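You operate a simulated robot arm through the tools that you are given. There is no shell and no other tool.

You run a simulated robot arm. Do the job below in one go: nothing can be reset, and whatever is moved stays where it is left.

JOB
Dip the green pen, write a line on the cream pad, then put the pen back and shut the inkwell.

It is judged by the outcome, as a careful person would: the job done as asked, and still so three seconds after it is handed in. It fails if anything else is knocked over, pushed out of place, dropped, spilled or broken.

ROBOT AND FRAMES
A 7-joint arm with a fingered hand, fixed in place. Base frame: the origin is on the floor under the middle of its stand, x ahead of it, y to its left, z up; the work surface is at about z = 750. Lengths are in mm, angles in degrees, forces in N, time in s.
It reaches about 1089 mm from its shoulder. Its first joint turns from -149.0 to 149.0 degrees. Payload 3.5 kg.
The TCP is the grasp point between the finger pads, 30 mm short of the fingertips. In the tool frame z runs along the fingers and y along their closing line. The gripper opens to 104 mm; its body begins 35 mm behind the TCP. The gripper is a hand of 4 fingers: y runs from the thumb to the fingers, the wrist lies at [-15, -110, -186] in the tool frame, and closing takes about 1.5 s.
Orientation is that of the tool frame in the base frame, as [roll, pitch, yaw] about the fixed x, y, z axes, in that order (R = Rz(yaw) Ry(pitch) Rx(roll)). With the fingers straight down and the wrist toward the robot, the tool's x, y and z point along [0, 1, 0], [1, 0, 0] and [0, 0, -1] of the base frame.

CONTROLS
- The arm moves only by the tool move_arm. Its argument "rows" is a list of rows, each a list of 2 entries, a list of its own where there are three numbers: the shift along the tool's x, y, z in mm, then the turn, a rotation vector about the tool's x, y, z in degrees. In form: [[[tx, ty, tz], [rx, ry, rz]], ...]. A call has 1 to 20 rows; each row is the pose to reach, as a shift and turn from the pose commanded when the call began, along the tool's axes at that moment. "grip" is the opening, from 0 (shut) to 1 (fully open), set as the call begins (left out, the last holds). A row lasts 0.2 s, in which the tool goes at most 50 mm and 8.6 degrees; a call with a longer step from one row to the next is refused whole, and so is a gripper value outside its range. A pose out of reach is approached as far as the arm can. The call stops where the force on the tool passes 60 N (or 10 N more than at its start, if that is more) or the arm is blocked; 0.2 s more then pass. The fingers move at their own pace (about 45 mm/s each) and stop on an object; they squeeze with about 34 N. The grip force told is the motor's: it shows also when the fingers shut on nothing. Time passes only in rows, and 0.2 s behind the last, so rows that repeat a pose let the fingers close. The reply holds the time, the measured pose of the TCP, the force on the tool along the base axes, the opening and the grip force, in the units named above and with some noise, with the torque about the TCP (base axes, N m) and any sound that the robot's microphone picked up, and new pictures: "views" is both (left out), scene, wrist or none.
- Cameras (640 x 400 px; columns grow to the right, rows downward): "scene" is fixed at [400.5, -502.3, 1577.7]; the picture's right is [0.93, -0.37, 0.00], its down [-0.23, -0.59, -0.77] and it looks along [0.29, 0.72, -0.63] (base axes); focal length 322 px, centre (320, 200). "wrist" rides on the gripper at [61, -92, -130] in the tool frame; the picture's right is [-0.81, 0.28, -0.52], its down [-0.53, -0.71, 0.46] and it looks along [-0.24, 0.64, 0.72] (tool axes); focal length 275 px, centre (320, 200).
- lift_body(by): slides the trunk up (or, below 0, down) by that many mm; the arm rides with it, the base frame stays. It gives what a move gives, with no picture.
- curl_fingers(index, middle, ring, thumb_bend, thumb_turn): sets how far each is bent, from 0 (flat) to 1 (curled in); at 0.3 the hand is open as for a grip, at 0.7 the pads meet at the TCP. One left out holds its place. A second passes; each finger stops where it meets its share of the squeeze, and holds until it gets a number again. A gripper value or a shape takes the hand back. It gives what a move gives, with no picture; readings hold the bend of each and the force on the fingers (four entries, about 0 where the hand has none), thumb and palm. thumb_turn goes from beside the hand (0) to across from the fingers (1), as for a grip.
- preshape(shape): the hand has 4 fingers and takes this shape, open, in about a second: jaw (thumb against the fingers, like two jaws); tri (thumb and two fingers); tip (a fingertip pinch); poke (one finger out to press); point (the index stretched); flat (the hand flat); cup (the hand cupped); fist (a fist). The gripper value then closes the fingers along that shape, each until it touches; the sizes above hold for jaw. It gives what a move gives, with no picture.
- pixel_to_xyz(camera, pixels): for up to 12 pixels [column, row] of the newest picture of that camera ("zoom" is the newest enlarged one), the place [x, y, z] in the base frame of the surface seen there, good to about 2 mm. It takes no simulated time.
- zoom(camera, box): a new picture of the part [left, top, right, bottom] of that camera's present view, enlarged. It takes no simulated time.
- sign_off(): hands the job in; it is judged then, once.

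Unless the task says otherwise, let go and move clear before handing in.

The tools are called after "Emit:" as a command line: name --argument value ..., lists and objects as JSON in quotes. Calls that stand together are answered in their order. move_arm: Moves the arm, as the interface text tells. Its arguments: {"type":"object","properties":{"rows":{"type":"array"},"grip":{"type":"number"},"views":{"type":"string","enum":["both","scene","wrist","none"]}},"required":["rows"]} The other tools are called the same way: lift_body (by) moves the trunk up or down; preshape (shape) gives the hand a shape; curl_fingers (index, middle, ring, thumb_bend, thumb_turn) moves the fingers one by one; pixel_to_xyz (camera, pixels) gives the place of the surface under pixels of a picture; zoom (camera, box) takes an enlarged picture of a part of a camera's view; sign_off () hands the job in.

At the start:

```text
time: 0.0
ee_pos: [651.3, -50.7, 1165.2]
ee_rot: [-180.0, 0.0, 89.9]
ft_force: [-0.1, 0.4, 0.3]
moment: [0.01, -0.01, 0.01]
gripper_width: 103.6
grip_force: 0.0
shape: jaw
bend: [0.3, 0.3, 0.3, 0.3, 0.98]
finger forces: [0.0, 0.1, 0.0, 0.0, 0.0, 0.0]
trunk travel left (down, up): [-500.0, 210.0]
```

scene: 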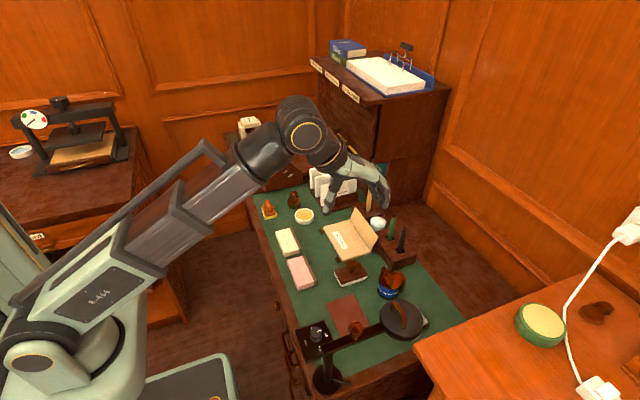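
wrist: 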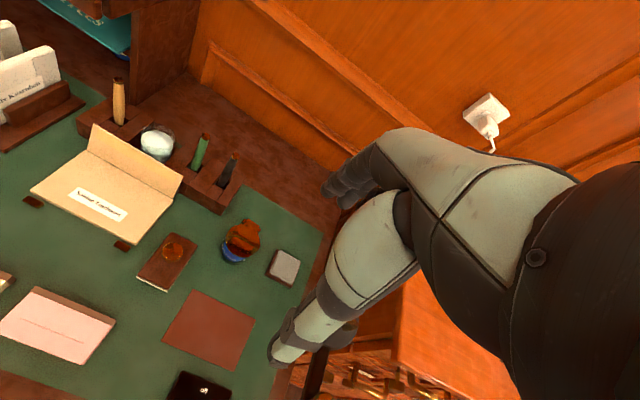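

The scene shows a desk with a pen stand holding a green and a black pen (around 400,240), an inkwell (blue/brown near 390,283), and pads near (287,241) and (300,272). I'll zoom in on these before moving.

Emit:
zoom --camera "scene" --box '[330, 200, 450, 320]'

Emit:
zoom --camera "scene" --box '[240, 160, 400, 300]'

Emit:
zoom --camera "wrist" --box '[70, 60, 330, 290]'

Emit:
zoom --camera "scene" --box '[280, 260, 460, 400]'

```text
3.33 times, centred on (390, 260) of scene
```

zoom: 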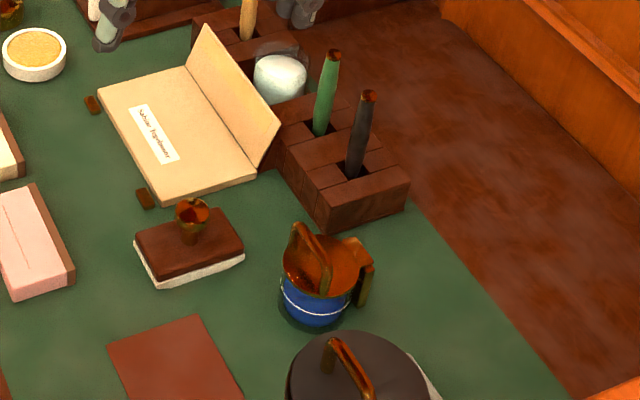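

```text
2.86 times, centred on (320, 230) of scene
```

zoom: 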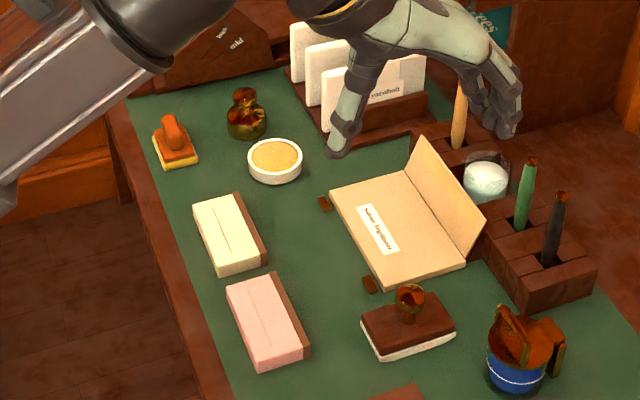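

```text
1.74 times, centred on (200, 175) of wrist
```

zoom: 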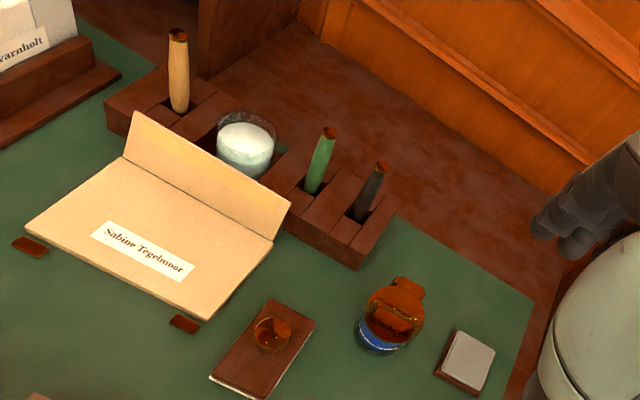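

```text
2.86 times, centred on (370, 330) of scene
```

zoom: 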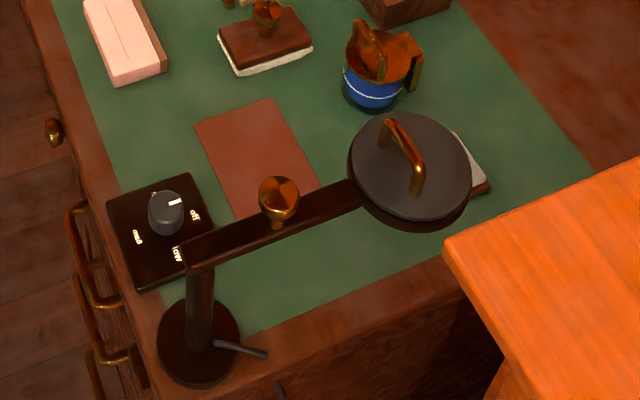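

I see the cream pad (287,241), green pen (in block at ~391,232), and inkwell with a blue band and bronze lid (390,285). I'll measure places.

Emit:
pixel_to_xyz --camera "scene" --pixels '[[278, 232], [291, 228], [286, 255], [299, 250], [288, 240], [298, 240], [306, 249], [300, 272], [288, 262], [314, 285], [296, 291], [310, 235]]'

Emit:
zoom --camera "scene" --box '[365, 250, 415, 310]'

Emit:
zoom --camera "scene" --box '[370, 200, 430, 270]'

Emit:
zoom --camera "wrist" --box '[200, 200, 300, 280]'

Emit:
zoom --camera "wrist" --box '[170, 100, 260, 220]'

Emit:
zoom --camera "scene" --box '[260, 215, 325, 295]'

```text
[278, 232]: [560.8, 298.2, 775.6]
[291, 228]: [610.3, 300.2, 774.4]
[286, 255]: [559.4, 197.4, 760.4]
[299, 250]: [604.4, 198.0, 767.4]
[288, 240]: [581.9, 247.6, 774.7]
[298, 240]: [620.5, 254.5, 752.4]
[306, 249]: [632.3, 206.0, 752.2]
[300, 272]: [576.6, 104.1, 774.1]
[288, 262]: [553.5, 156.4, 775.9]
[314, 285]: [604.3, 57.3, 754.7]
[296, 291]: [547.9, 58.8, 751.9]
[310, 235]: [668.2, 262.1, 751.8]
```

```text
6.67 times, centred on (390, 280) of scene
```

zoom: 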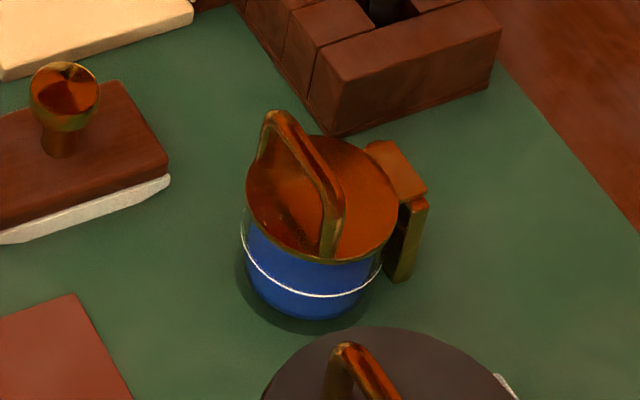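

```text
5.71 times, centred on (400, 235) of scene
```

zoom: 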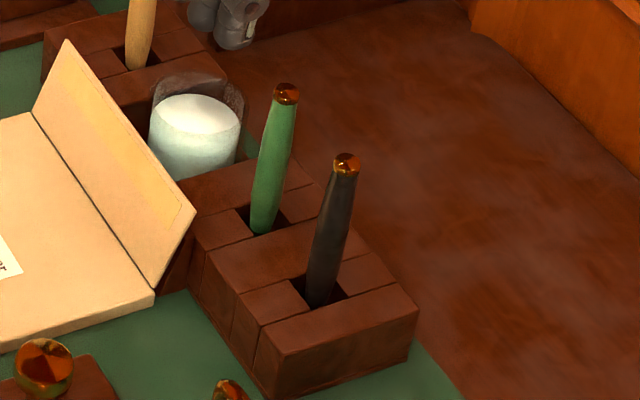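

```text
5.00 times, centred on (250, 240) of wrist
```

zoom: 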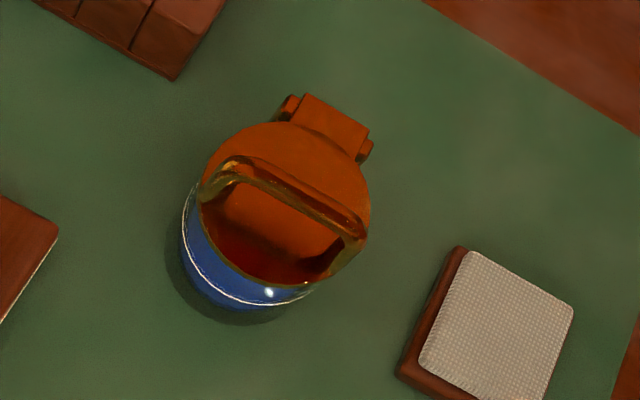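

```text
3.33 times, centred on (215, 160) of wrist
```

zoom: 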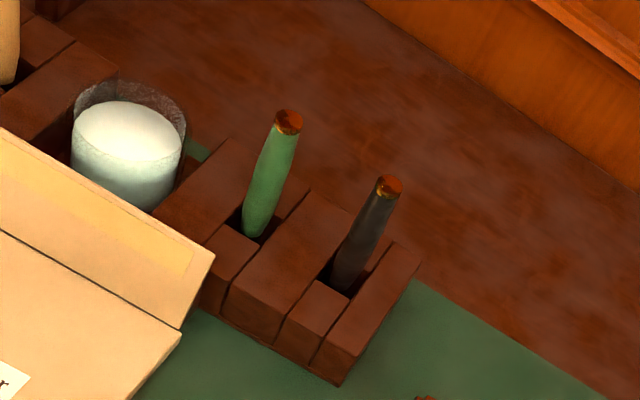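

```text
5.00 times, centred on (292, 255) of scene
```

zoom: 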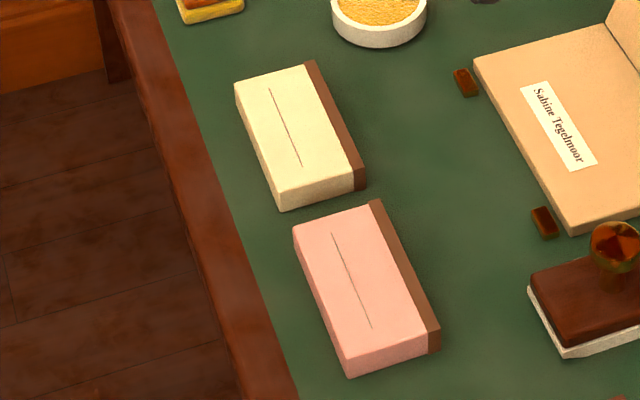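

The inkwell lid is shut (hinge on the far side at about (400,273), arch handle on top), so I must open it first. Measuring the inkwell, pen, pen block.

Emit:
zoom --camera "scene" --box '[365, 250, 415, 310]'

Emit:
pixel_to_xyz --camera "zoom" --pixels '[[270, 118], [300, 150], [330, 200], [328, 248], [280, 220], [380, 200], [395, 165], [420, 205], [250, 200], [320, 258], [300, 310], [350, 160]]'

Emit:
zoom --camera "scene" --box '[370, 200, 430, 270]'

Emit:
pixel_to_xyz --camera "zoom" --pixels '[[287, 93], [276, 130], [268, 180], [262, 225], [250, 215], [283, 215], [235, 235], [345, 165], [325, 250], [270, 345], [230, 190], [200, 220]]'

Emit:
zoom --camera "wrist" --box '[200, 200, 300, 280]'

Emit:
pixel_to_xyz --camera "zoom" --pixels '[[225, 170], [280, 190], [345, 225], [330, 140], [285, 110], [365, 150], [260, 240], [300, 150], [245, 265], [340, 265], [290, 225], [210, 200]]'

Emit:
zoom --camera "wrist" --box '[170, 100, 260, 220]'

Emit:
pixel_to_xyz --camera "zoom" --pixels '[[288, 122], [280, 150], [268, 185], [256, 225], [245, 222], [265, 235], [275, 215], [240, 205], [290, 270], [335, 375], [225, 285], [225, 150]]'

```text
6.67 times, centred on (390, 280) of scene
```

zoom: 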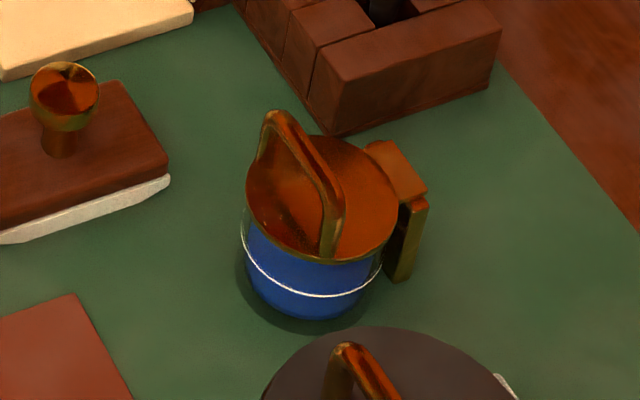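

```text
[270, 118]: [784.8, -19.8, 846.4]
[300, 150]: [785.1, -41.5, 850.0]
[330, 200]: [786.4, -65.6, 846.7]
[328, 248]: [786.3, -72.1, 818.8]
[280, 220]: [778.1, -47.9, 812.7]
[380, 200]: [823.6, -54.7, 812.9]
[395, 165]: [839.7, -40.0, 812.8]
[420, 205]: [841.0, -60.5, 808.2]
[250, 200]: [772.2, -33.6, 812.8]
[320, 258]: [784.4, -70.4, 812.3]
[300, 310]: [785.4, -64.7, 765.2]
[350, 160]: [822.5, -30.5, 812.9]
```

```text
5.71 times, centred on (400, 235) of scene
```

zoom: 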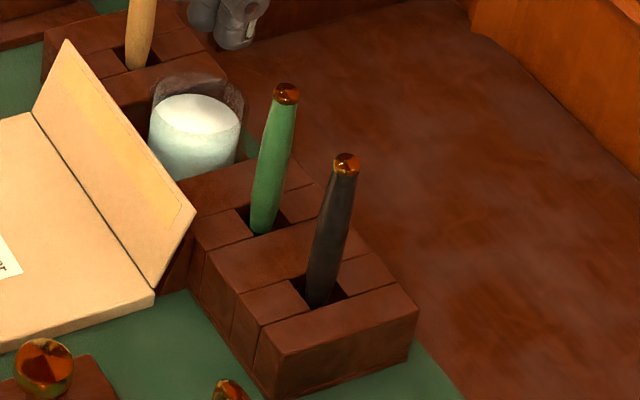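

```text
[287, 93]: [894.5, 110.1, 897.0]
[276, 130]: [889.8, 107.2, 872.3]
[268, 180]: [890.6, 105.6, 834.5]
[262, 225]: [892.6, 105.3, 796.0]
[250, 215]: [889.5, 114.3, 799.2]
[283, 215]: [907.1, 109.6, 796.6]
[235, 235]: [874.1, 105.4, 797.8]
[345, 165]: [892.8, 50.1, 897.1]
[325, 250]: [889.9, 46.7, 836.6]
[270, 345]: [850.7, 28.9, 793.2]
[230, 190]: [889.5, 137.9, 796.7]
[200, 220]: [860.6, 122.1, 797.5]
```

```text
5.00 times, centred on (250, 240) of wrist
```

zoom: 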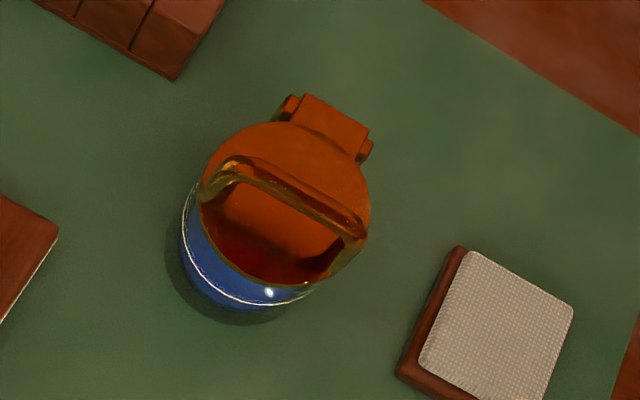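

```text
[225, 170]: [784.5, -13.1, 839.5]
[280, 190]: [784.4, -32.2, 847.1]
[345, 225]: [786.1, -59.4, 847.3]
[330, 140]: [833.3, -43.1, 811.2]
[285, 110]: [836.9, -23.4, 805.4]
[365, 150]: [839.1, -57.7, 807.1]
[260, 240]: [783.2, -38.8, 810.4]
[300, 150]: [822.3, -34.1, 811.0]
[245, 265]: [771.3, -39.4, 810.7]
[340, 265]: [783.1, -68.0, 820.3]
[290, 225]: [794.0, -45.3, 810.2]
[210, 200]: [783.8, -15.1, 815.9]
```

```text
3.33 times, centred on (215, 160) of wrist
```

zoom: 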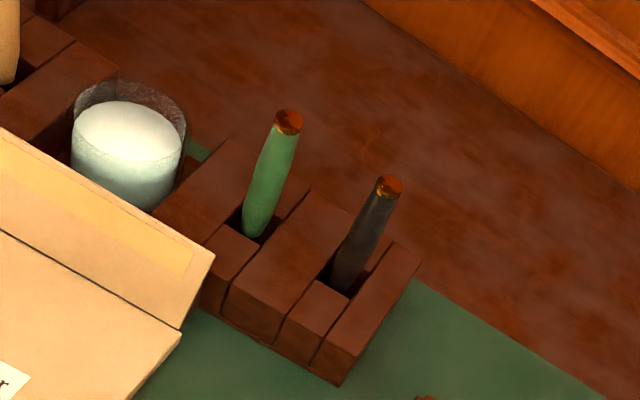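

```text
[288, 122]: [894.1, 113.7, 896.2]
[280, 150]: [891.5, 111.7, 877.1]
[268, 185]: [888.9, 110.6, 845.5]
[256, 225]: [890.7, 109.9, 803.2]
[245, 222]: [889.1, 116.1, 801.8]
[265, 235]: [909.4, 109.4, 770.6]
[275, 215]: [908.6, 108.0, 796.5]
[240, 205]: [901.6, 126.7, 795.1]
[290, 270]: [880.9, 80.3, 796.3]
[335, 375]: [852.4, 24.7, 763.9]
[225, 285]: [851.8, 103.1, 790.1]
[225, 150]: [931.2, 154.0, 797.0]
```

The inkwell lid's top is at z≈812, with its handle bar at x≈785, y −13…−72, z≈850 and the hinge at x≈840. Now checking the lamp, the pen-block surroundings and the hand itself.

Emit:
pixel_to_xyz --camera "scene" --pixels '[[380, 320], [400, 335], [424, 312], [395, 305], [407, 318], [360, 338], [357, 329], [327, 345], [328, 378], [325, 345], [400, 301], [412, 337]]'

Emit:
pixel_to_xyz --camera "scene" --pixels '[[376, 222], [376, 240], [382, 240], [358, 208], [352, 228], [349, 271], [350, 266], [366, 200], [372, 199], [330, 210], [383, 205], [350, 190]]'

Emit:
zoom --camera "scene" --box '[270, 90, 430, 240]'

Emit:
zoom --camera "wrist" --box '[240, 100, 640, 400]'

```text
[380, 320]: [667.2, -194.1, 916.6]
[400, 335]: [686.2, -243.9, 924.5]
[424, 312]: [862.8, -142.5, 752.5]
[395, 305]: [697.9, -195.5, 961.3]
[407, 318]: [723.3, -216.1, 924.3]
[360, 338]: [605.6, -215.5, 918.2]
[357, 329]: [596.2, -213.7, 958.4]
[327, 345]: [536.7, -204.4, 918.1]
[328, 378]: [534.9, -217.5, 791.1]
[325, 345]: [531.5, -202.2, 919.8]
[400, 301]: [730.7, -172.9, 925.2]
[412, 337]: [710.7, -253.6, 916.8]
```

```text
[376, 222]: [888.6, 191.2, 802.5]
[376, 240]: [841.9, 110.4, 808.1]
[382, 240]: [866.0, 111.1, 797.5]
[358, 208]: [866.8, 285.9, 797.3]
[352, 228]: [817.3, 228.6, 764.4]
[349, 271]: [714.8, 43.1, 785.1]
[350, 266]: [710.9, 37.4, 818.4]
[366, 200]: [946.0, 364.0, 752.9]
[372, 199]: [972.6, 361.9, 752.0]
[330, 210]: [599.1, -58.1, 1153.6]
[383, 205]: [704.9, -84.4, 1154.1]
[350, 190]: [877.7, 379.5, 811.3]
```

```text
2.67 times, centred on (350, 165) of scene
```

zoom: 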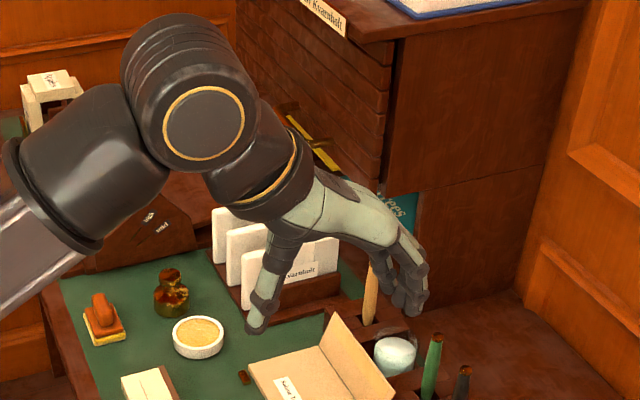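

```text
1.33 times, centred on (440, 250) of wrist
```

zoom: 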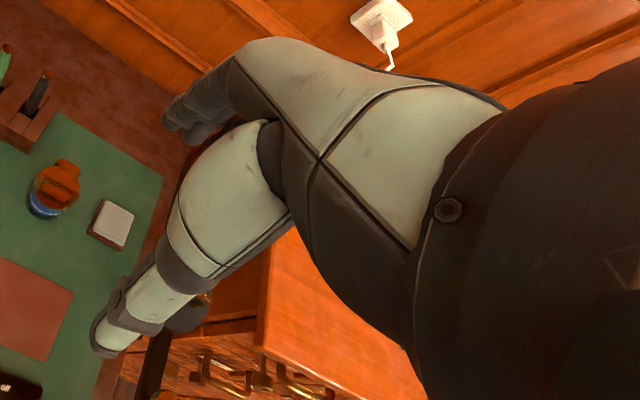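

The lamp shade sits around (705,−215) with top at z≈925–961, so the inkwell area is clear for the hand. I'll move the open hand above the lid handle (785,−43), high up, and look.

Emit:
move_arm --rows '[[[1, 15, 20], [0, 0, 0]], [[2, 30, 40], [0, 0, 0]], [[3, 45, 65], [0, 0, 0]], [[4, 60, 90], [0, 0, 0]], [[5, 75, 115], [0, 0, 0]], [[6, 90, 140], [0, 0, 0]], [[7, 105, 165], [0, 0, 0]], [[8, 120, 190], [0, 0, 0]], [[8, 134, 215], [0, 0, 0]], [[8, 134, 235], [0, 0, 0]]]' --grip 1.0

```text
time: 2.2
ee_pos: [785.5, -42.8, 931.2]
ee_rot: [179.9, -0.1, 90.0]
ft_force: [0.3, -0.7, -0.3]
moment: [-0.01, -0.01, -0.02]
gripper_width: 103.7
grip_force: 0.1
shape: jaw
bend: [0.3, 0.3, 0.3, 0.3, 0.98]
finger forces: [0.0, 0.1, 0.0, 0.0, 0.1, 0.0]
trunk travel left (down, up): [-500.0, 210.0]
```

scene: 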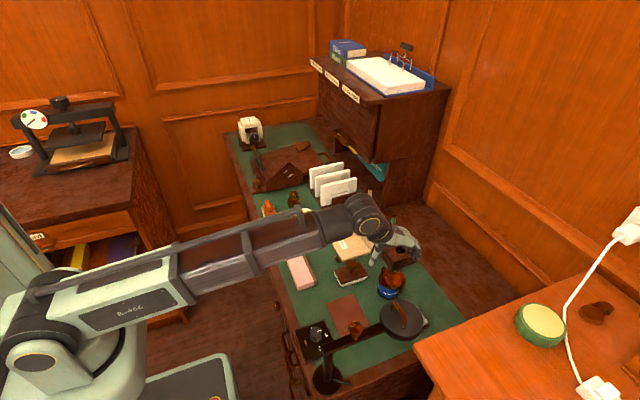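
wrist: 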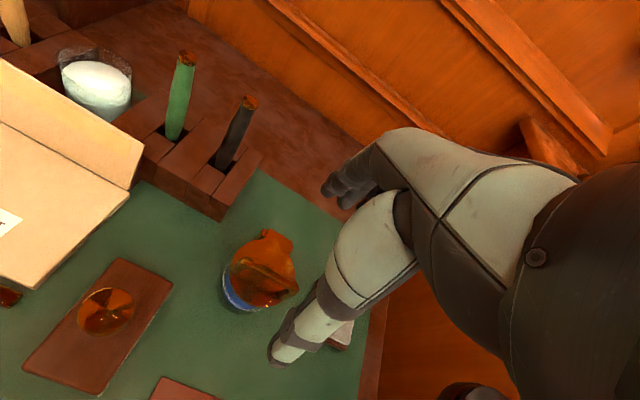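

The hand is above the inkwell (scene ~ (395,245) to (390,285)). I'll zoom to see the clearance and finger layout.

Emit:
zoom --camera "scene" --box '[340, 185, 450, 315]'

Emit:
zoom --camera "wrist" --box '[180, 130, 420, 380]'

```text
3.08 times, centred on (395, 250) of scene
```

zoom: 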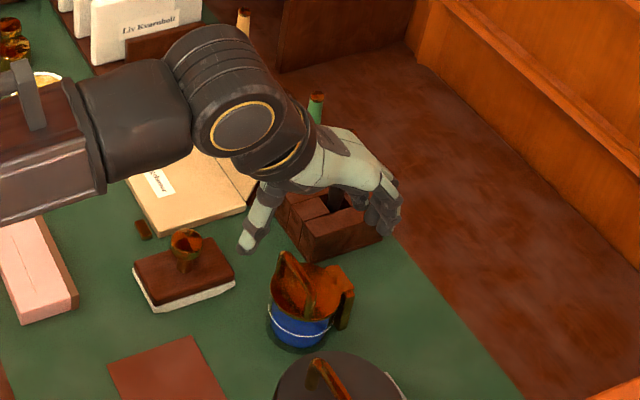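

```text
1.60 times, centred on (300, 255) of wrist
```

zoom: 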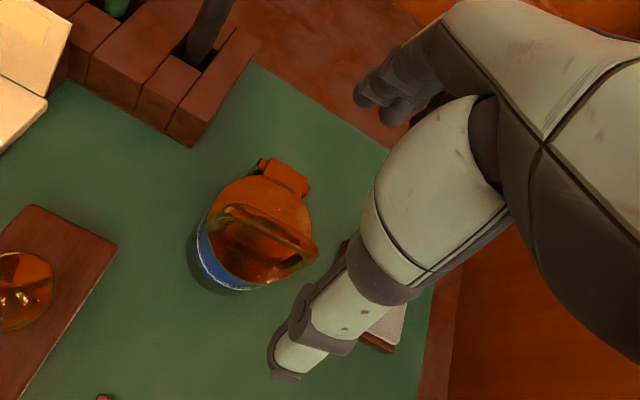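

Clear so far. I'll narrow the jaw to about half and come down so the bar (z≈846) lies between the pads, stopping at TCP z≈885 first.

Emit:
move_arm --rows '[[[0, 0, 0], [0, 0, 0]], [[0, 0, 0], [0, 0, 0]], [[0, 0, 10], [0, 0, 0]], [[0, 0, 25], [0, 0, 0]], [[0, 0, 40], [0, 0, 0]], [[0, 0, 46], [0, 0, 0]]]' --grip 0.55

Emit:
zoom --camera "scene" --box '[350, 210, 440, 310]'

Emit:
zoom --camera "wrist" --box '[180, 130, 420, 380]'

```text
time: 3.6
ee_pos: [783.6, -41.8, 884.8]
ee_rot: [180.0, 0.0, 89.9]
ft_force: [-0.2, 0.2, 0.7]
moment: [0.02, 0.03, 0.0]
gripper_width: 57.5
grip_force: 0.0
shape: jaw
bend: [0.74, 0.42, 0.39, 0.67, 1.0]
finger forces: [0.0, 0.0, 0.0, 0.0, 0.1, 0.0]
trunk travel left (down, up): [-500.0, 210.0]
```

scene: 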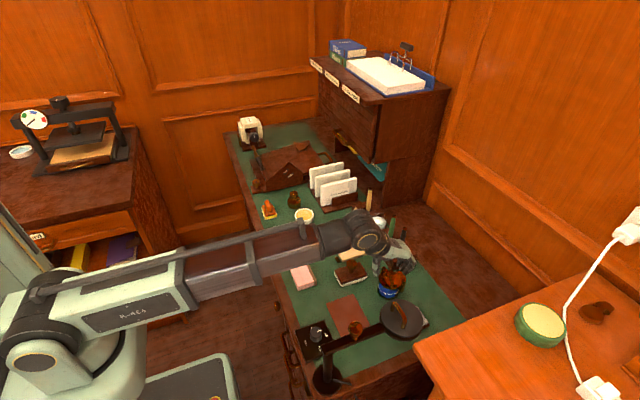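
wrist: 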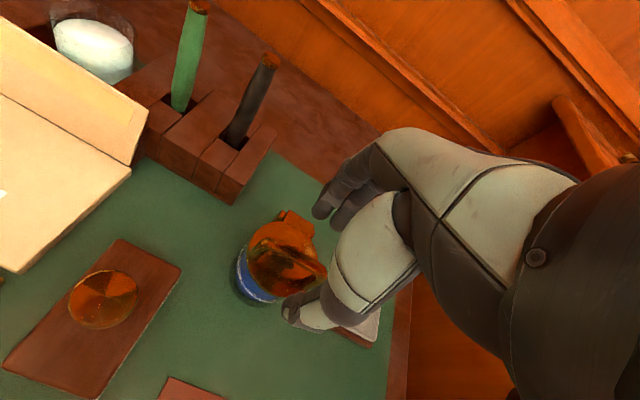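

```text
4.00 times, centred on (395, 260) of scene
```

zoom: 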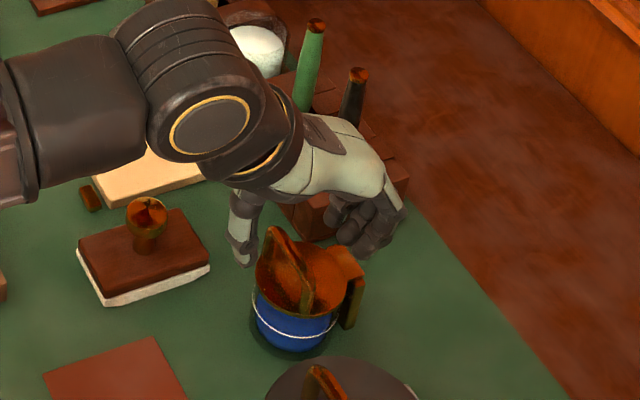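

```text
1.60 times, centred on (300, 255) of wrist
```

zoom: 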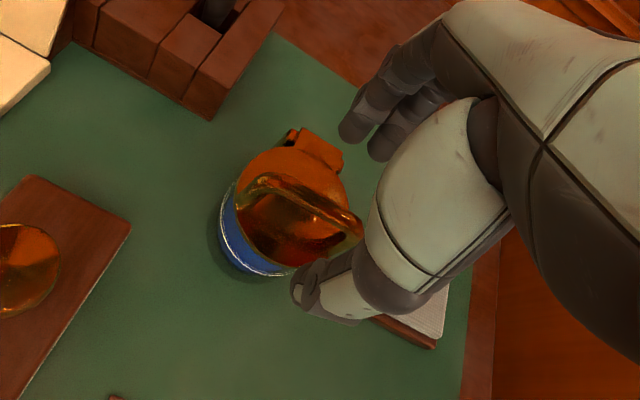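

The index shows bend 0.74 while others are ~0.4; I want to know where the finger and thumb tips actually are relative to the bar.

Emit:
pixel_to_xyz --camera "zoom" --pixels '[[305, 285], [330, 310], [345, 270], [352, 130], [375, 100], [382, 148], [410, 120], [400, 85], [250, 190], [350, 222], [300, 200], [420, 230]]'

Emit:
zoom --camera "scene" --box '[370, 230, 420, 290]'

Emit:
pixel_to_xyz --camera "zoom" --pixels '[[65, 180], [100, 150], [330, 180], [370, 130], [400, 200], [420, 160], [440, 130], [300, 120], [240, 100], [400, 100], [200, 200], [250, 260]]'

```text
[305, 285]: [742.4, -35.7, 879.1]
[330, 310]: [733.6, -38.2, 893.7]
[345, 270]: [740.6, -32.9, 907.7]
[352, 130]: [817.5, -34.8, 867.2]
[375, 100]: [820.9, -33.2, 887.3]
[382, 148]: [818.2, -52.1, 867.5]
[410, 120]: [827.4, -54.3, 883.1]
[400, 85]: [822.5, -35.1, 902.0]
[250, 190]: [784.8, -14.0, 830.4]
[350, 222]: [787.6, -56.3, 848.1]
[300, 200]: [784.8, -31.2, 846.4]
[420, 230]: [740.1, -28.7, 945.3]
```

```text
6.67 times, centred on (395, 260) of scene
```

zoom: 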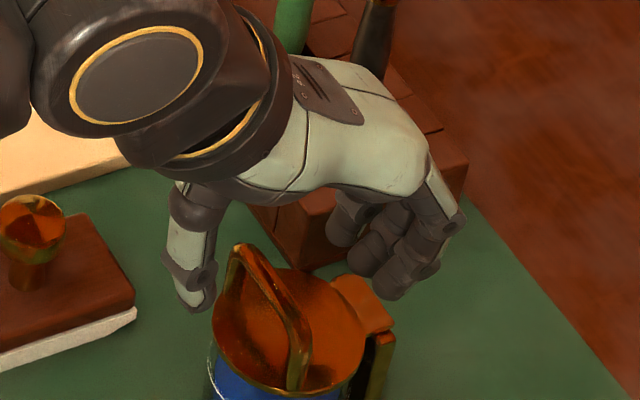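

```text
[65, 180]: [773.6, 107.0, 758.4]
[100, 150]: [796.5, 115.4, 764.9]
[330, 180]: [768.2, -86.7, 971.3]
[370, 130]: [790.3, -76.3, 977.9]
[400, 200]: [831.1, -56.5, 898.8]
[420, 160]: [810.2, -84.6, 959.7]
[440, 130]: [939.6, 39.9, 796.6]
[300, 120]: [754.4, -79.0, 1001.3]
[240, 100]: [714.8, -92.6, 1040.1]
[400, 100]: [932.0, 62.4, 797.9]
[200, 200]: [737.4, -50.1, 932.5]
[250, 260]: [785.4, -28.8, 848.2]
```

Thumb's inner face is at x≈745, the fingers' at x≈815, tips at z≈857; the bar at x≈785 is centred. I'll go down 24 mm and then close on the bar gently.

Emit:
move_arm --rows '[[[0, 1, 8], [0, 0, 0]], [[0, 1, 16], [0, 0, 0]], [[0, 1, 24], [0, 0, 0]], [[0, 1, 24], [0, 0, 0]]]'

Emit:
zoom --camera "wrist" --box '[220, 160, 380, 340]'

Emit:
zoom --camera "scene" --box '[365, 240, 415, 300]'

```text
time: 4.6
ee_pos: [785.9, -42.9, 861.1]
ee_rot: [-179.9, 0.0, 90.0]
ft_force: [0.3, -0.9, 0.3]
moment: [-0.01, 0.01, 0.0]
gripper_width: 57.4
grip_force: 0.0
shape: jaw
bend: [0.74, 0.42, 0.39, 0.67, 1.0]
finger forces: [0.0, 0.0, 0.0, 0.0, 0.0, 0.0]
trunk travel left (down, up): [-500.0, 210.0]
```

scene: 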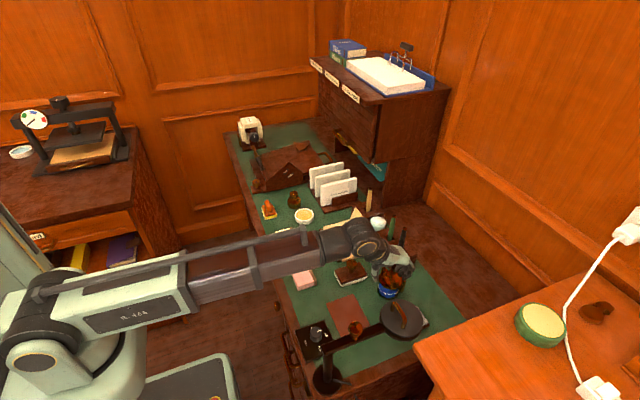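
wrist: 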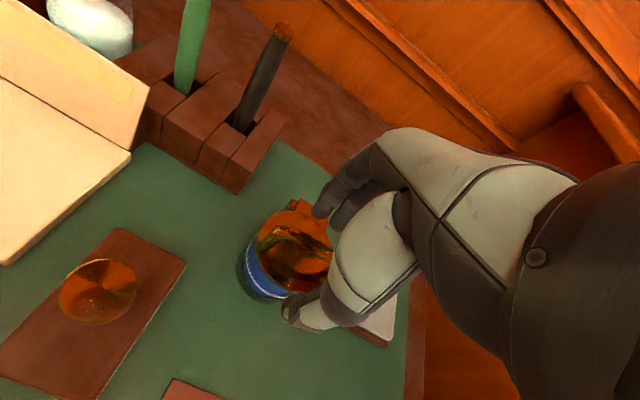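

```text
2.22 times, centred on (300, 250) of wrist
```

zoom: 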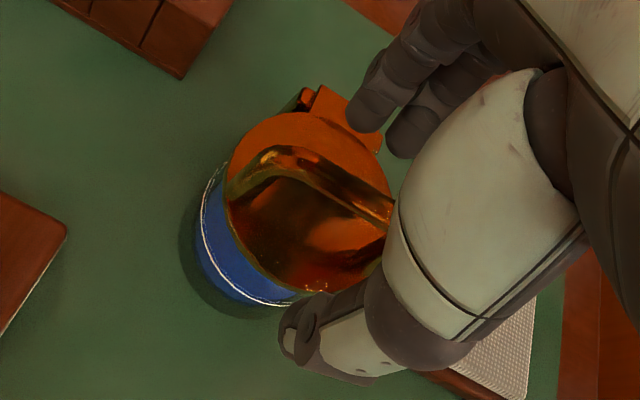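

```text
6.67 times, centred on (390, 270) of scene
```

zoom: 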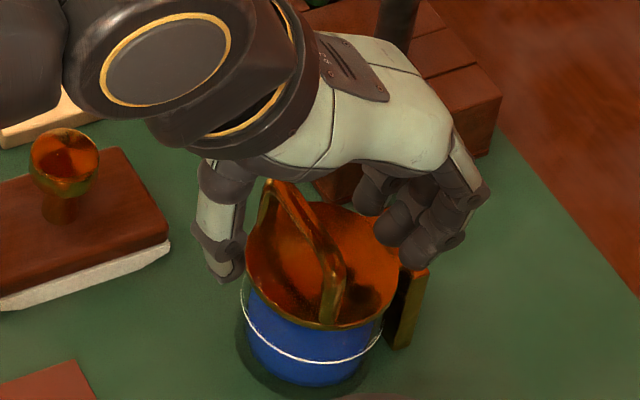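

The bar sits between thumb and fingers with room above the lid. Now I close on it.

Emit:
move_arm --rows '[[[0, 0, 0], [0, 0, 0]], [[0, 0, 0], [0, 0, 0]], [[0, 0, 0], [0, 0, 0]], [[0, 0, 0], [0, 0, 0]], [[0, 0, 0], [0, 0, 0]], [[0, 0, 0], [0, 0, 0]]]' --grip 0.0

Emit:
zoom --camera "wrist" --box '[220, 160, 380, 340]'

Emit:
zoom --camera "scene" --box '[365, 240, 415, 300]'

```text
time: 6.0
ee_pos: [787.3, -42.0, 859.6]
ee_rot: [-180.0, 0.0, 89.9]
ft_force: [5.0, -0.8, -2.4]
moment: [-0.08, -0.12, 0.08]
gripper_width: 3.7
grip_force: 33.8
shape: jaw
bend: [0.71, 0.71, 0.64, 0.73, 1.0]
finger forces: [16.6, 6.2, 4.9, 0.0, 26.3, 0.0]
trunk travel left (down, up): [-500.0, 210.0]
```

scene: 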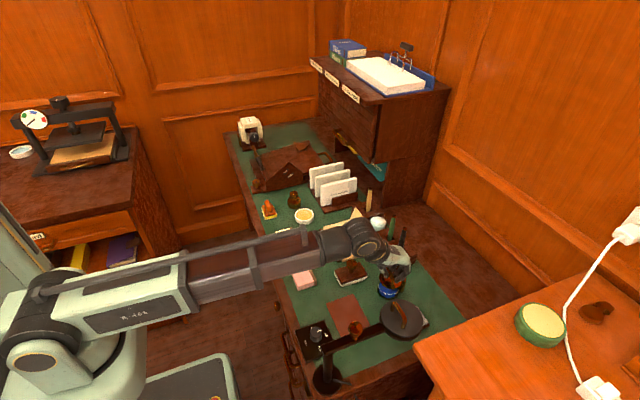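
wrist: 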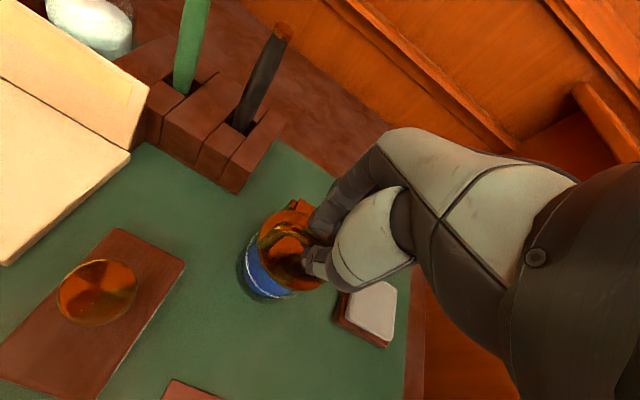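

```text
2.22 times, centred on (300, 250) of wrist
```

zoom: 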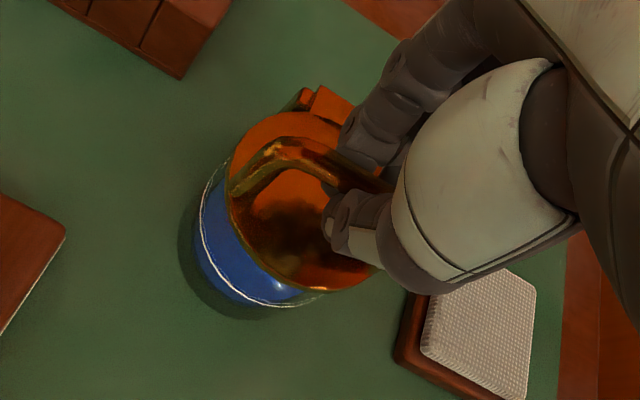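

```text
6.67 times, centred on (390, 270) of scene
```

zoom: 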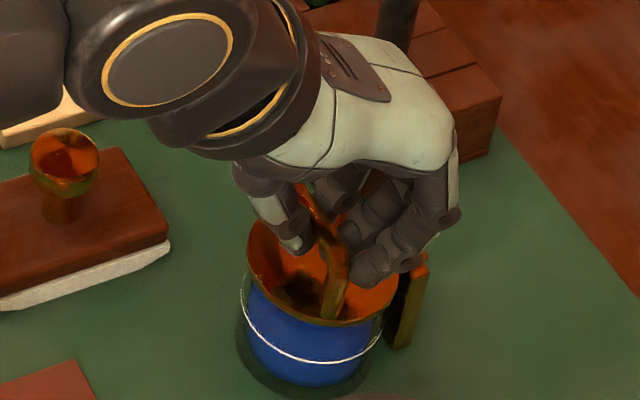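

The bar is pinched (grip 33.8 N, opening 3.7 mm). I'll start lifting the lid along an arc about the hinge (~x 841, z 803), first to about 20°, letting the bar turn in the pads.

Emit:
move_arm --rows '[[[0, 2.2, -2.4], [0.8, 0, 0]], [[0, 4.3, -4.7], [1.7, 0, 0]], [[0, 6.7, -6.9], [2.5, 0, 0]], [[0, 9.0, -9.1], [3.3, 0, 0]], [[0, 11.6, -11.0], [4.2, 0, 0]], [[0, 14.1, -13.0], [5, 0, 0]], [[0, 16.8, -14.8], [5.8, 0, 0]], [[0, 19.5, -16.5], [6.7, 0, 0]]]'

Emit:
zoom --camera "scene" --box '[365, 240, 415, 300]'

Emit:
zoom --camera "wrist" --box '[220, 160, 380, 340]'

```text
time: 7.8
ee_pos: [805.8, -42.0, 877.6]
ee_rot: [-173.2, 0.1, 90.0]
ft_force: [3.7, -2.1, -6.1]
moment: [-0.04, 0.03, 0.07]
gripper_width: 4.6
grip_force: 33.5
shape: jaw
bend: [0.71, 0.71, 0.64, 0.74, 1.0]
finger forces: [19.9, 7.9, 4.6, 0.0, 24.0, 0.0]
trunk travel left (down, up): [-500.0, 210.0]
```

scene: 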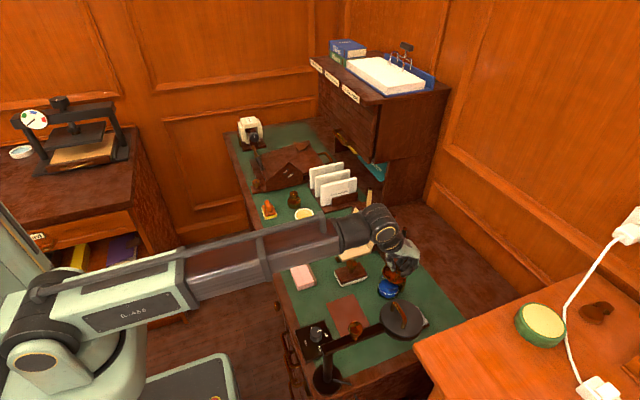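
wrist: 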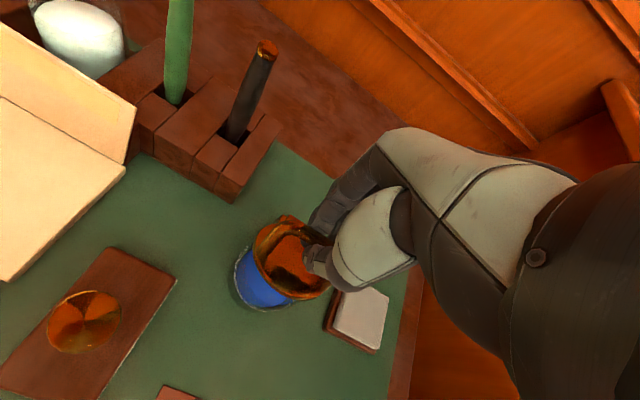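

```text
6.67 times, centred on (390, 270) of scene
```

zoom: 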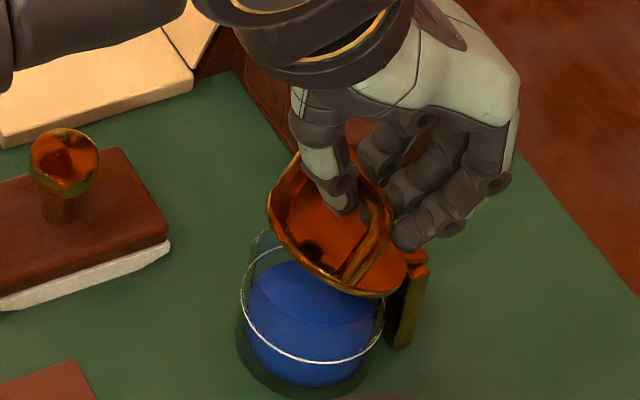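

```text
2.22 times, centred on (300, 250) of wrist
```

zoom: 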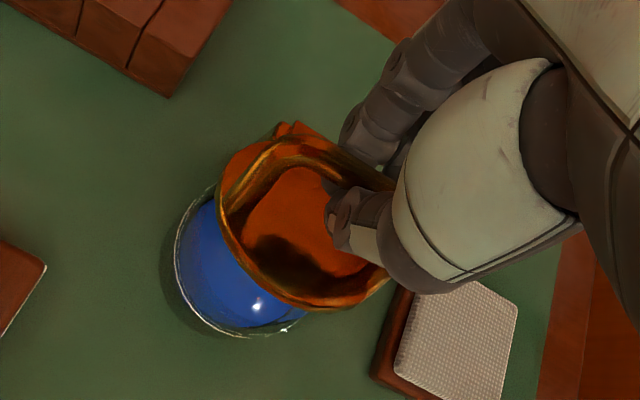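

The lid is lifting cleanly, the pot hasn't moved and forces are low. I continue the arc to about 60°.

Emit:
move_arm --rows '[[[0, 5.3, -3.7], [1.7, 0, 0]], [[0, 10.9, -6.9], [3.3, 0, 0]], [[0, 16.8, -9.6], [5, 0, 0]], [[0, 22.9, -11.9], [6.7, 0, 0]], [[0, 29.1, -13.6], [8.3, 0, 0]], [[0, 35.5, -14.9], [10, 0, 0]], [[0, 42.0, -15.5], [11.7, 0, 0]], [[0, 48.6, -15.6], [13.3, 0, 0]]]'

Emit:
zoom --camera "scene" --box '[365, 230, 425, 300]'

Emit:
zoom --camera "wrist" --box '[200, 160, 380, 360]'

```text
time: 9.6
ee_pos: [856.1, -43.2, 883.5]
ee_rot: [-159.7, 0.0, 90.1]
ft_force: [-7.9, 0.2, -28.0]
moment: [0.11, 0.26, 0.06]
gripper_width: 4.2
grip_force: 34.2
shape: jaw
bend: [0.71, 0.68, 0.66, 0.74, 1.0]
finger forces: [25.1, 11.9, 4.9, 0.0, 22.9, 0.0]
trunk travel left (down, up): [-500.0, 210.0]
```

scene: 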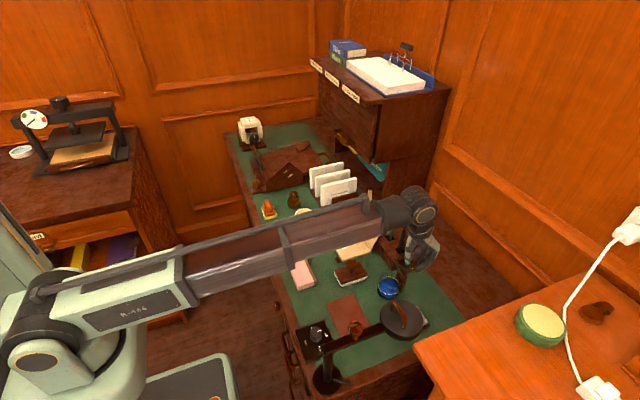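
wrist: 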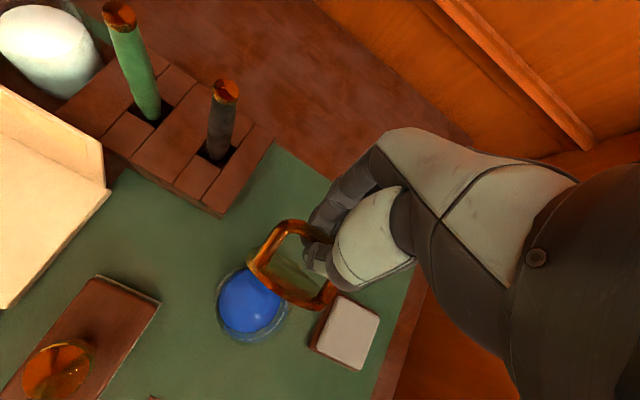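

```text
5.71 times, centred on (395, 265) of scene
```

zoom: 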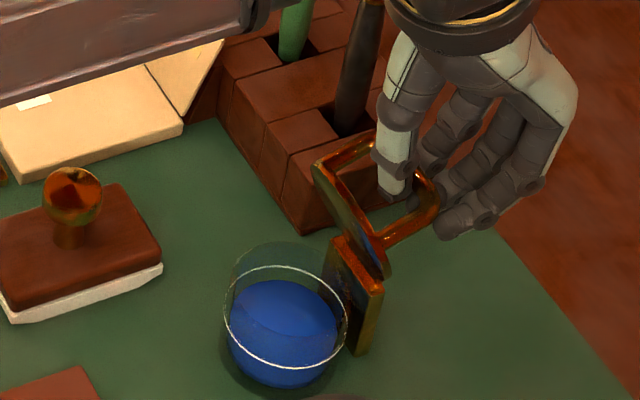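

```text
2.00 times, centred on (290, 260) of wrist
```

zoom: 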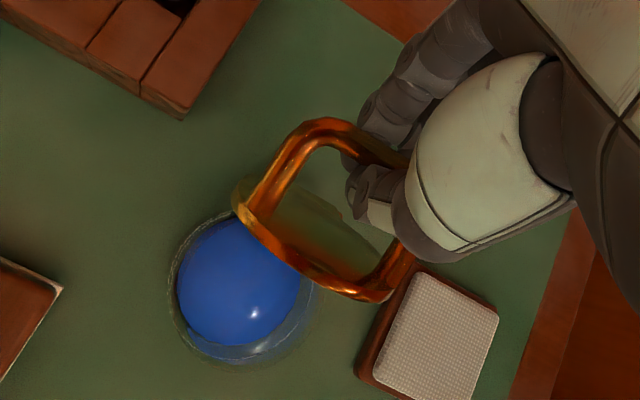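

Force on the tool is now −28 N in z, so I'm pulling up a bit too much against the hinge. I'll measure where the lid and bar are before going on.

Emit:
zoom --camera "scene" --box '[365, 230, 425, 300]'

Emit:
pixel_to_xyz --camera "zoom" --pixels '[[345, 150], [320, 168], [345, 210], [380, 250], [385, 270], [400, 228], [432, 195], [345, 260], [370, 290], [280, 345], [235, 330], [285, 370]]'

Emit:
zoom --camera "wrist" --box '[200, 160, 380, 360]'

Emit:
pixel_to_xyz --camera "zoom" --pixels '[[330, 128], [300, 150], [250, 195], [245, 225], [320, 270], [370, 290], [400, 250], [290, 220], [380, 155], [310, 195], [180, 330], [240, 280]]'

```text
5.71 times, centred on (395, 265) of scene
```

zoom: 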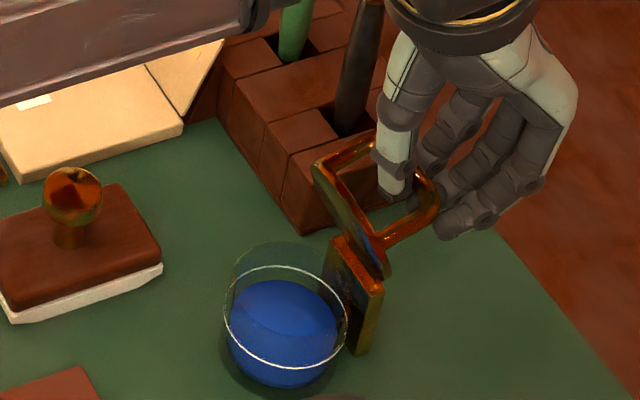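

```text
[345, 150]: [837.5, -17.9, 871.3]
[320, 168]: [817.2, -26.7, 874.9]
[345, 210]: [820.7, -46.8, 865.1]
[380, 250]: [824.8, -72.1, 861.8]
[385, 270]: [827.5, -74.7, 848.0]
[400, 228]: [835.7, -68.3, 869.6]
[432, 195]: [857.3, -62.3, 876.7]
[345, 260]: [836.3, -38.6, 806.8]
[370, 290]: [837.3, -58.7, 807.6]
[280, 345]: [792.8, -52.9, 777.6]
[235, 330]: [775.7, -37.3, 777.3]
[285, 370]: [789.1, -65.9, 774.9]
```

```text
2.00 times, centred on (290, 260) of wrist
```

zoom: 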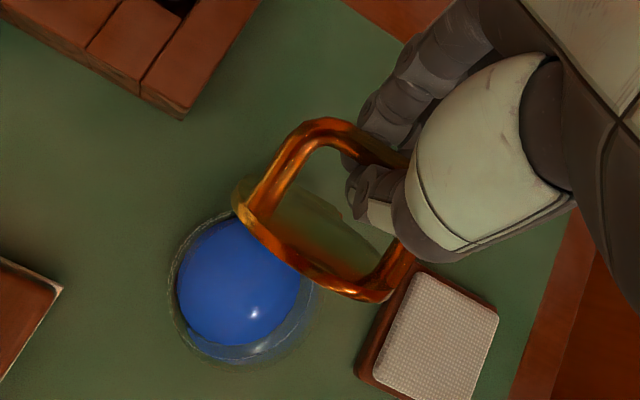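

```text
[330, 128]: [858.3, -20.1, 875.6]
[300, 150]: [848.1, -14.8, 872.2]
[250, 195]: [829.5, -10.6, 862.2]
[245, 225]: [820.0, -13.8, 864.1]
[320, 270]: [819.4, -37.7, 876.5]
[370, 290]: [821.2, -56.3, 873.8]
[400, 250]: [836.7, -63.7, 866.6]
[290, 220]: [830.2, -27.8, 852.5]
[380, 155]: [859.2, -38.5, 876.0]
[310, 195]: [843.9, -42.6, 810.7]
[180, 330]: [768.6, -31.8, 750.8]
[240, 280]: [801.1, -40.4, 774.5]
```

The lid is at about 70° with the bar at (858,872), while the pot and hinge are still in place. I'll relax the upward pull and continue forward and down along the arc to about 95°.

Emit:
move_arm --rows '[[[0, 2, 2], [0, 0, 0]], [[0, 7.0, 1.7], [1.7, 0, 0]], [[0, 13.5, 2.0], [3.3, 0, 0]], [[0, 19.1, 2.6], [5, 0, 0]], [[0, 25.3, 3.6], [6.7, 0, 0]], [[0, 30.7, 5.3], [8.3, 0, 0]], [[0, 36.6, 6.9], [10, 0, 0]]]'

Emit:
zoom --camera "scene" --box '[365, 230, 425, 300]'

Emit:
zoom --camera "wrist" --box '[200, 160, 380, 360]'

```text
time: 11.2
ee_pos: [887.0, -42.7, 867.9]
ee_rot: [-149.9, 0.0, 90.1]
ft_force: [-16.7, -1.0, -15.5]
moment: [0.04, 0.36, 0.05]
gripper_width: 3.9
grip_force: 34.1
shape: jaw
bend: [0.71, 0.71, 0.69, 0.75, 1.0]
finger forces: [20.7, 9.6, 4.9, 0.0, 24.1, 0.1]
trunk travel left (down, up): [-500.0, 210.0]
```

scene: 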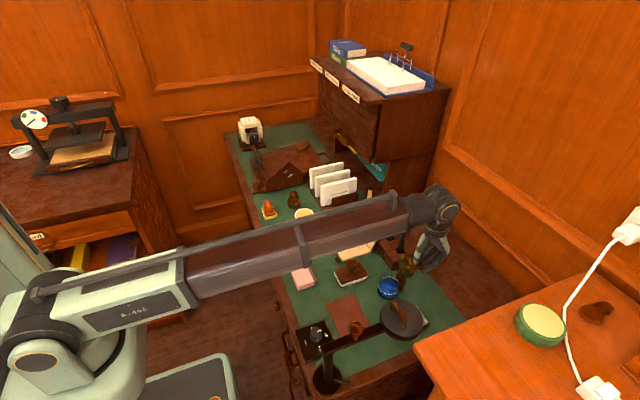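
wrist: 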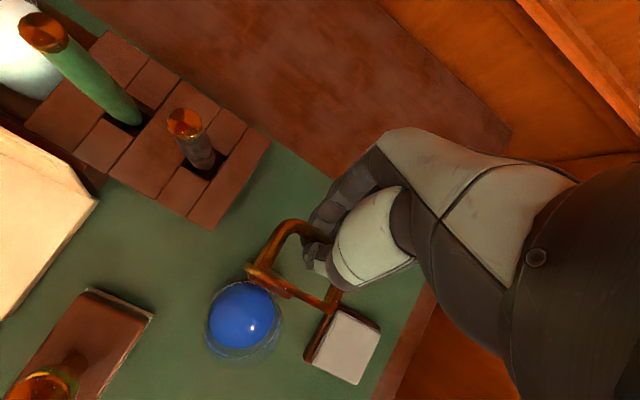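

```text
5.71 times, centred on (395, 265) of scene
```

zoom: 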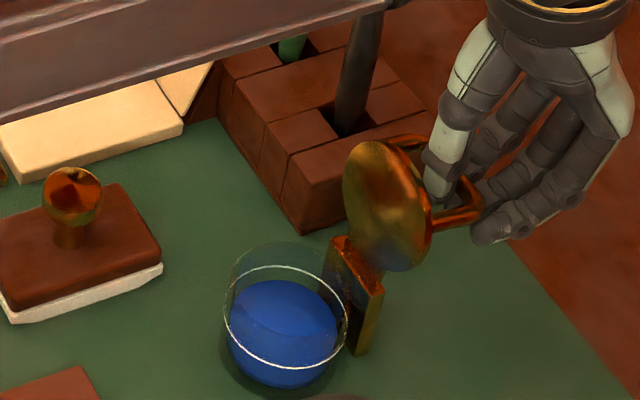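

```text
2.00 times, centred on (290, 260) of wrist
```

zoom: 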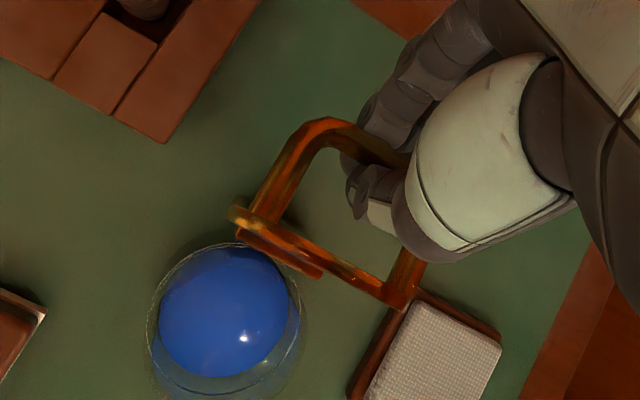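

The lid now stands about upright, with its underside visible at (385,205) in the zoom. I'll measure its angle before I let go.

Emit:
pixel_to_xyz --camera "zoom" --pixels '[[260, 190], [240, 212], [245, 235], [330, 125], [290, 160], [400, 300], [320, 275], [380, 290], [230, 300], [290, 240], [380, 150], [300, 262]]'

Emit:
zoom --camera "scene" --box '[365, 230, 425, 300]'

Emit:
pixel_to_xyz --camera "zoom" --pixels '[[375, 145], [350, 190], [385, 200], [420, 240], [385, 255], [410, 265], [445, 225], [475, 200], [345, 260], [370, 290], [400, 142], [280, 345]]'

```text
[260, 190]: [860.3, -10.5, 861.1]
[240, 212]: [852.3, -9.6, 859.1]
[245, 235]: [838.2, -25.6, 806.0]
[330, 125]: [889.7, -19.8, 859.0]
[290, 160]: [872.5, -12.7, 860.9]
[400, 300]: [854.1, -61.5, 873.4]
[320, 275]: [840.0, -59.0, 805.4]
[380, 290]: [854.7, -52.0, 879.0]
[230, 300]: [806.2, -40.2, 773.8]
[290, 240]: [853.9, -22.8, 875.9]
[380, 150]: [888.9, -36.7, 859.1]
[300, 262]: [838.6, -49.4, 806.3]
```

```text
5.71 times, centred on (395, 265) of scene
```

zoom: 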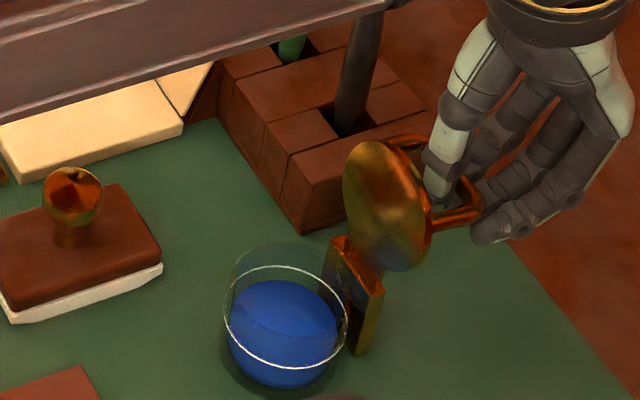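

```text
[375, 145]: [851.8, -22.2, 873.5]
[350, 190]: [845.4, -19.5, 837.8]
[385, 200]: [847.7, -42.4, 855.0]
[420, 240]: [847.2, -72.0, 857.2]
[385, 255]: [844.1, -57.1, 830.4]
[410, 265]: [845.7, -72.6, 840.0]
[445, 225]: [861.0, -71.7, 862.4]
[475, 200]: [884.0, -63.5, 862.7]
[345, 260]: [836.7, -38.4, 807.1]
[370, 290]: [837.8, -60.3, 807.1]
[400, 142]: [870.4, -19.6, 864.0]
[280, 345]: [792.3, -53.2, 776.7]
```

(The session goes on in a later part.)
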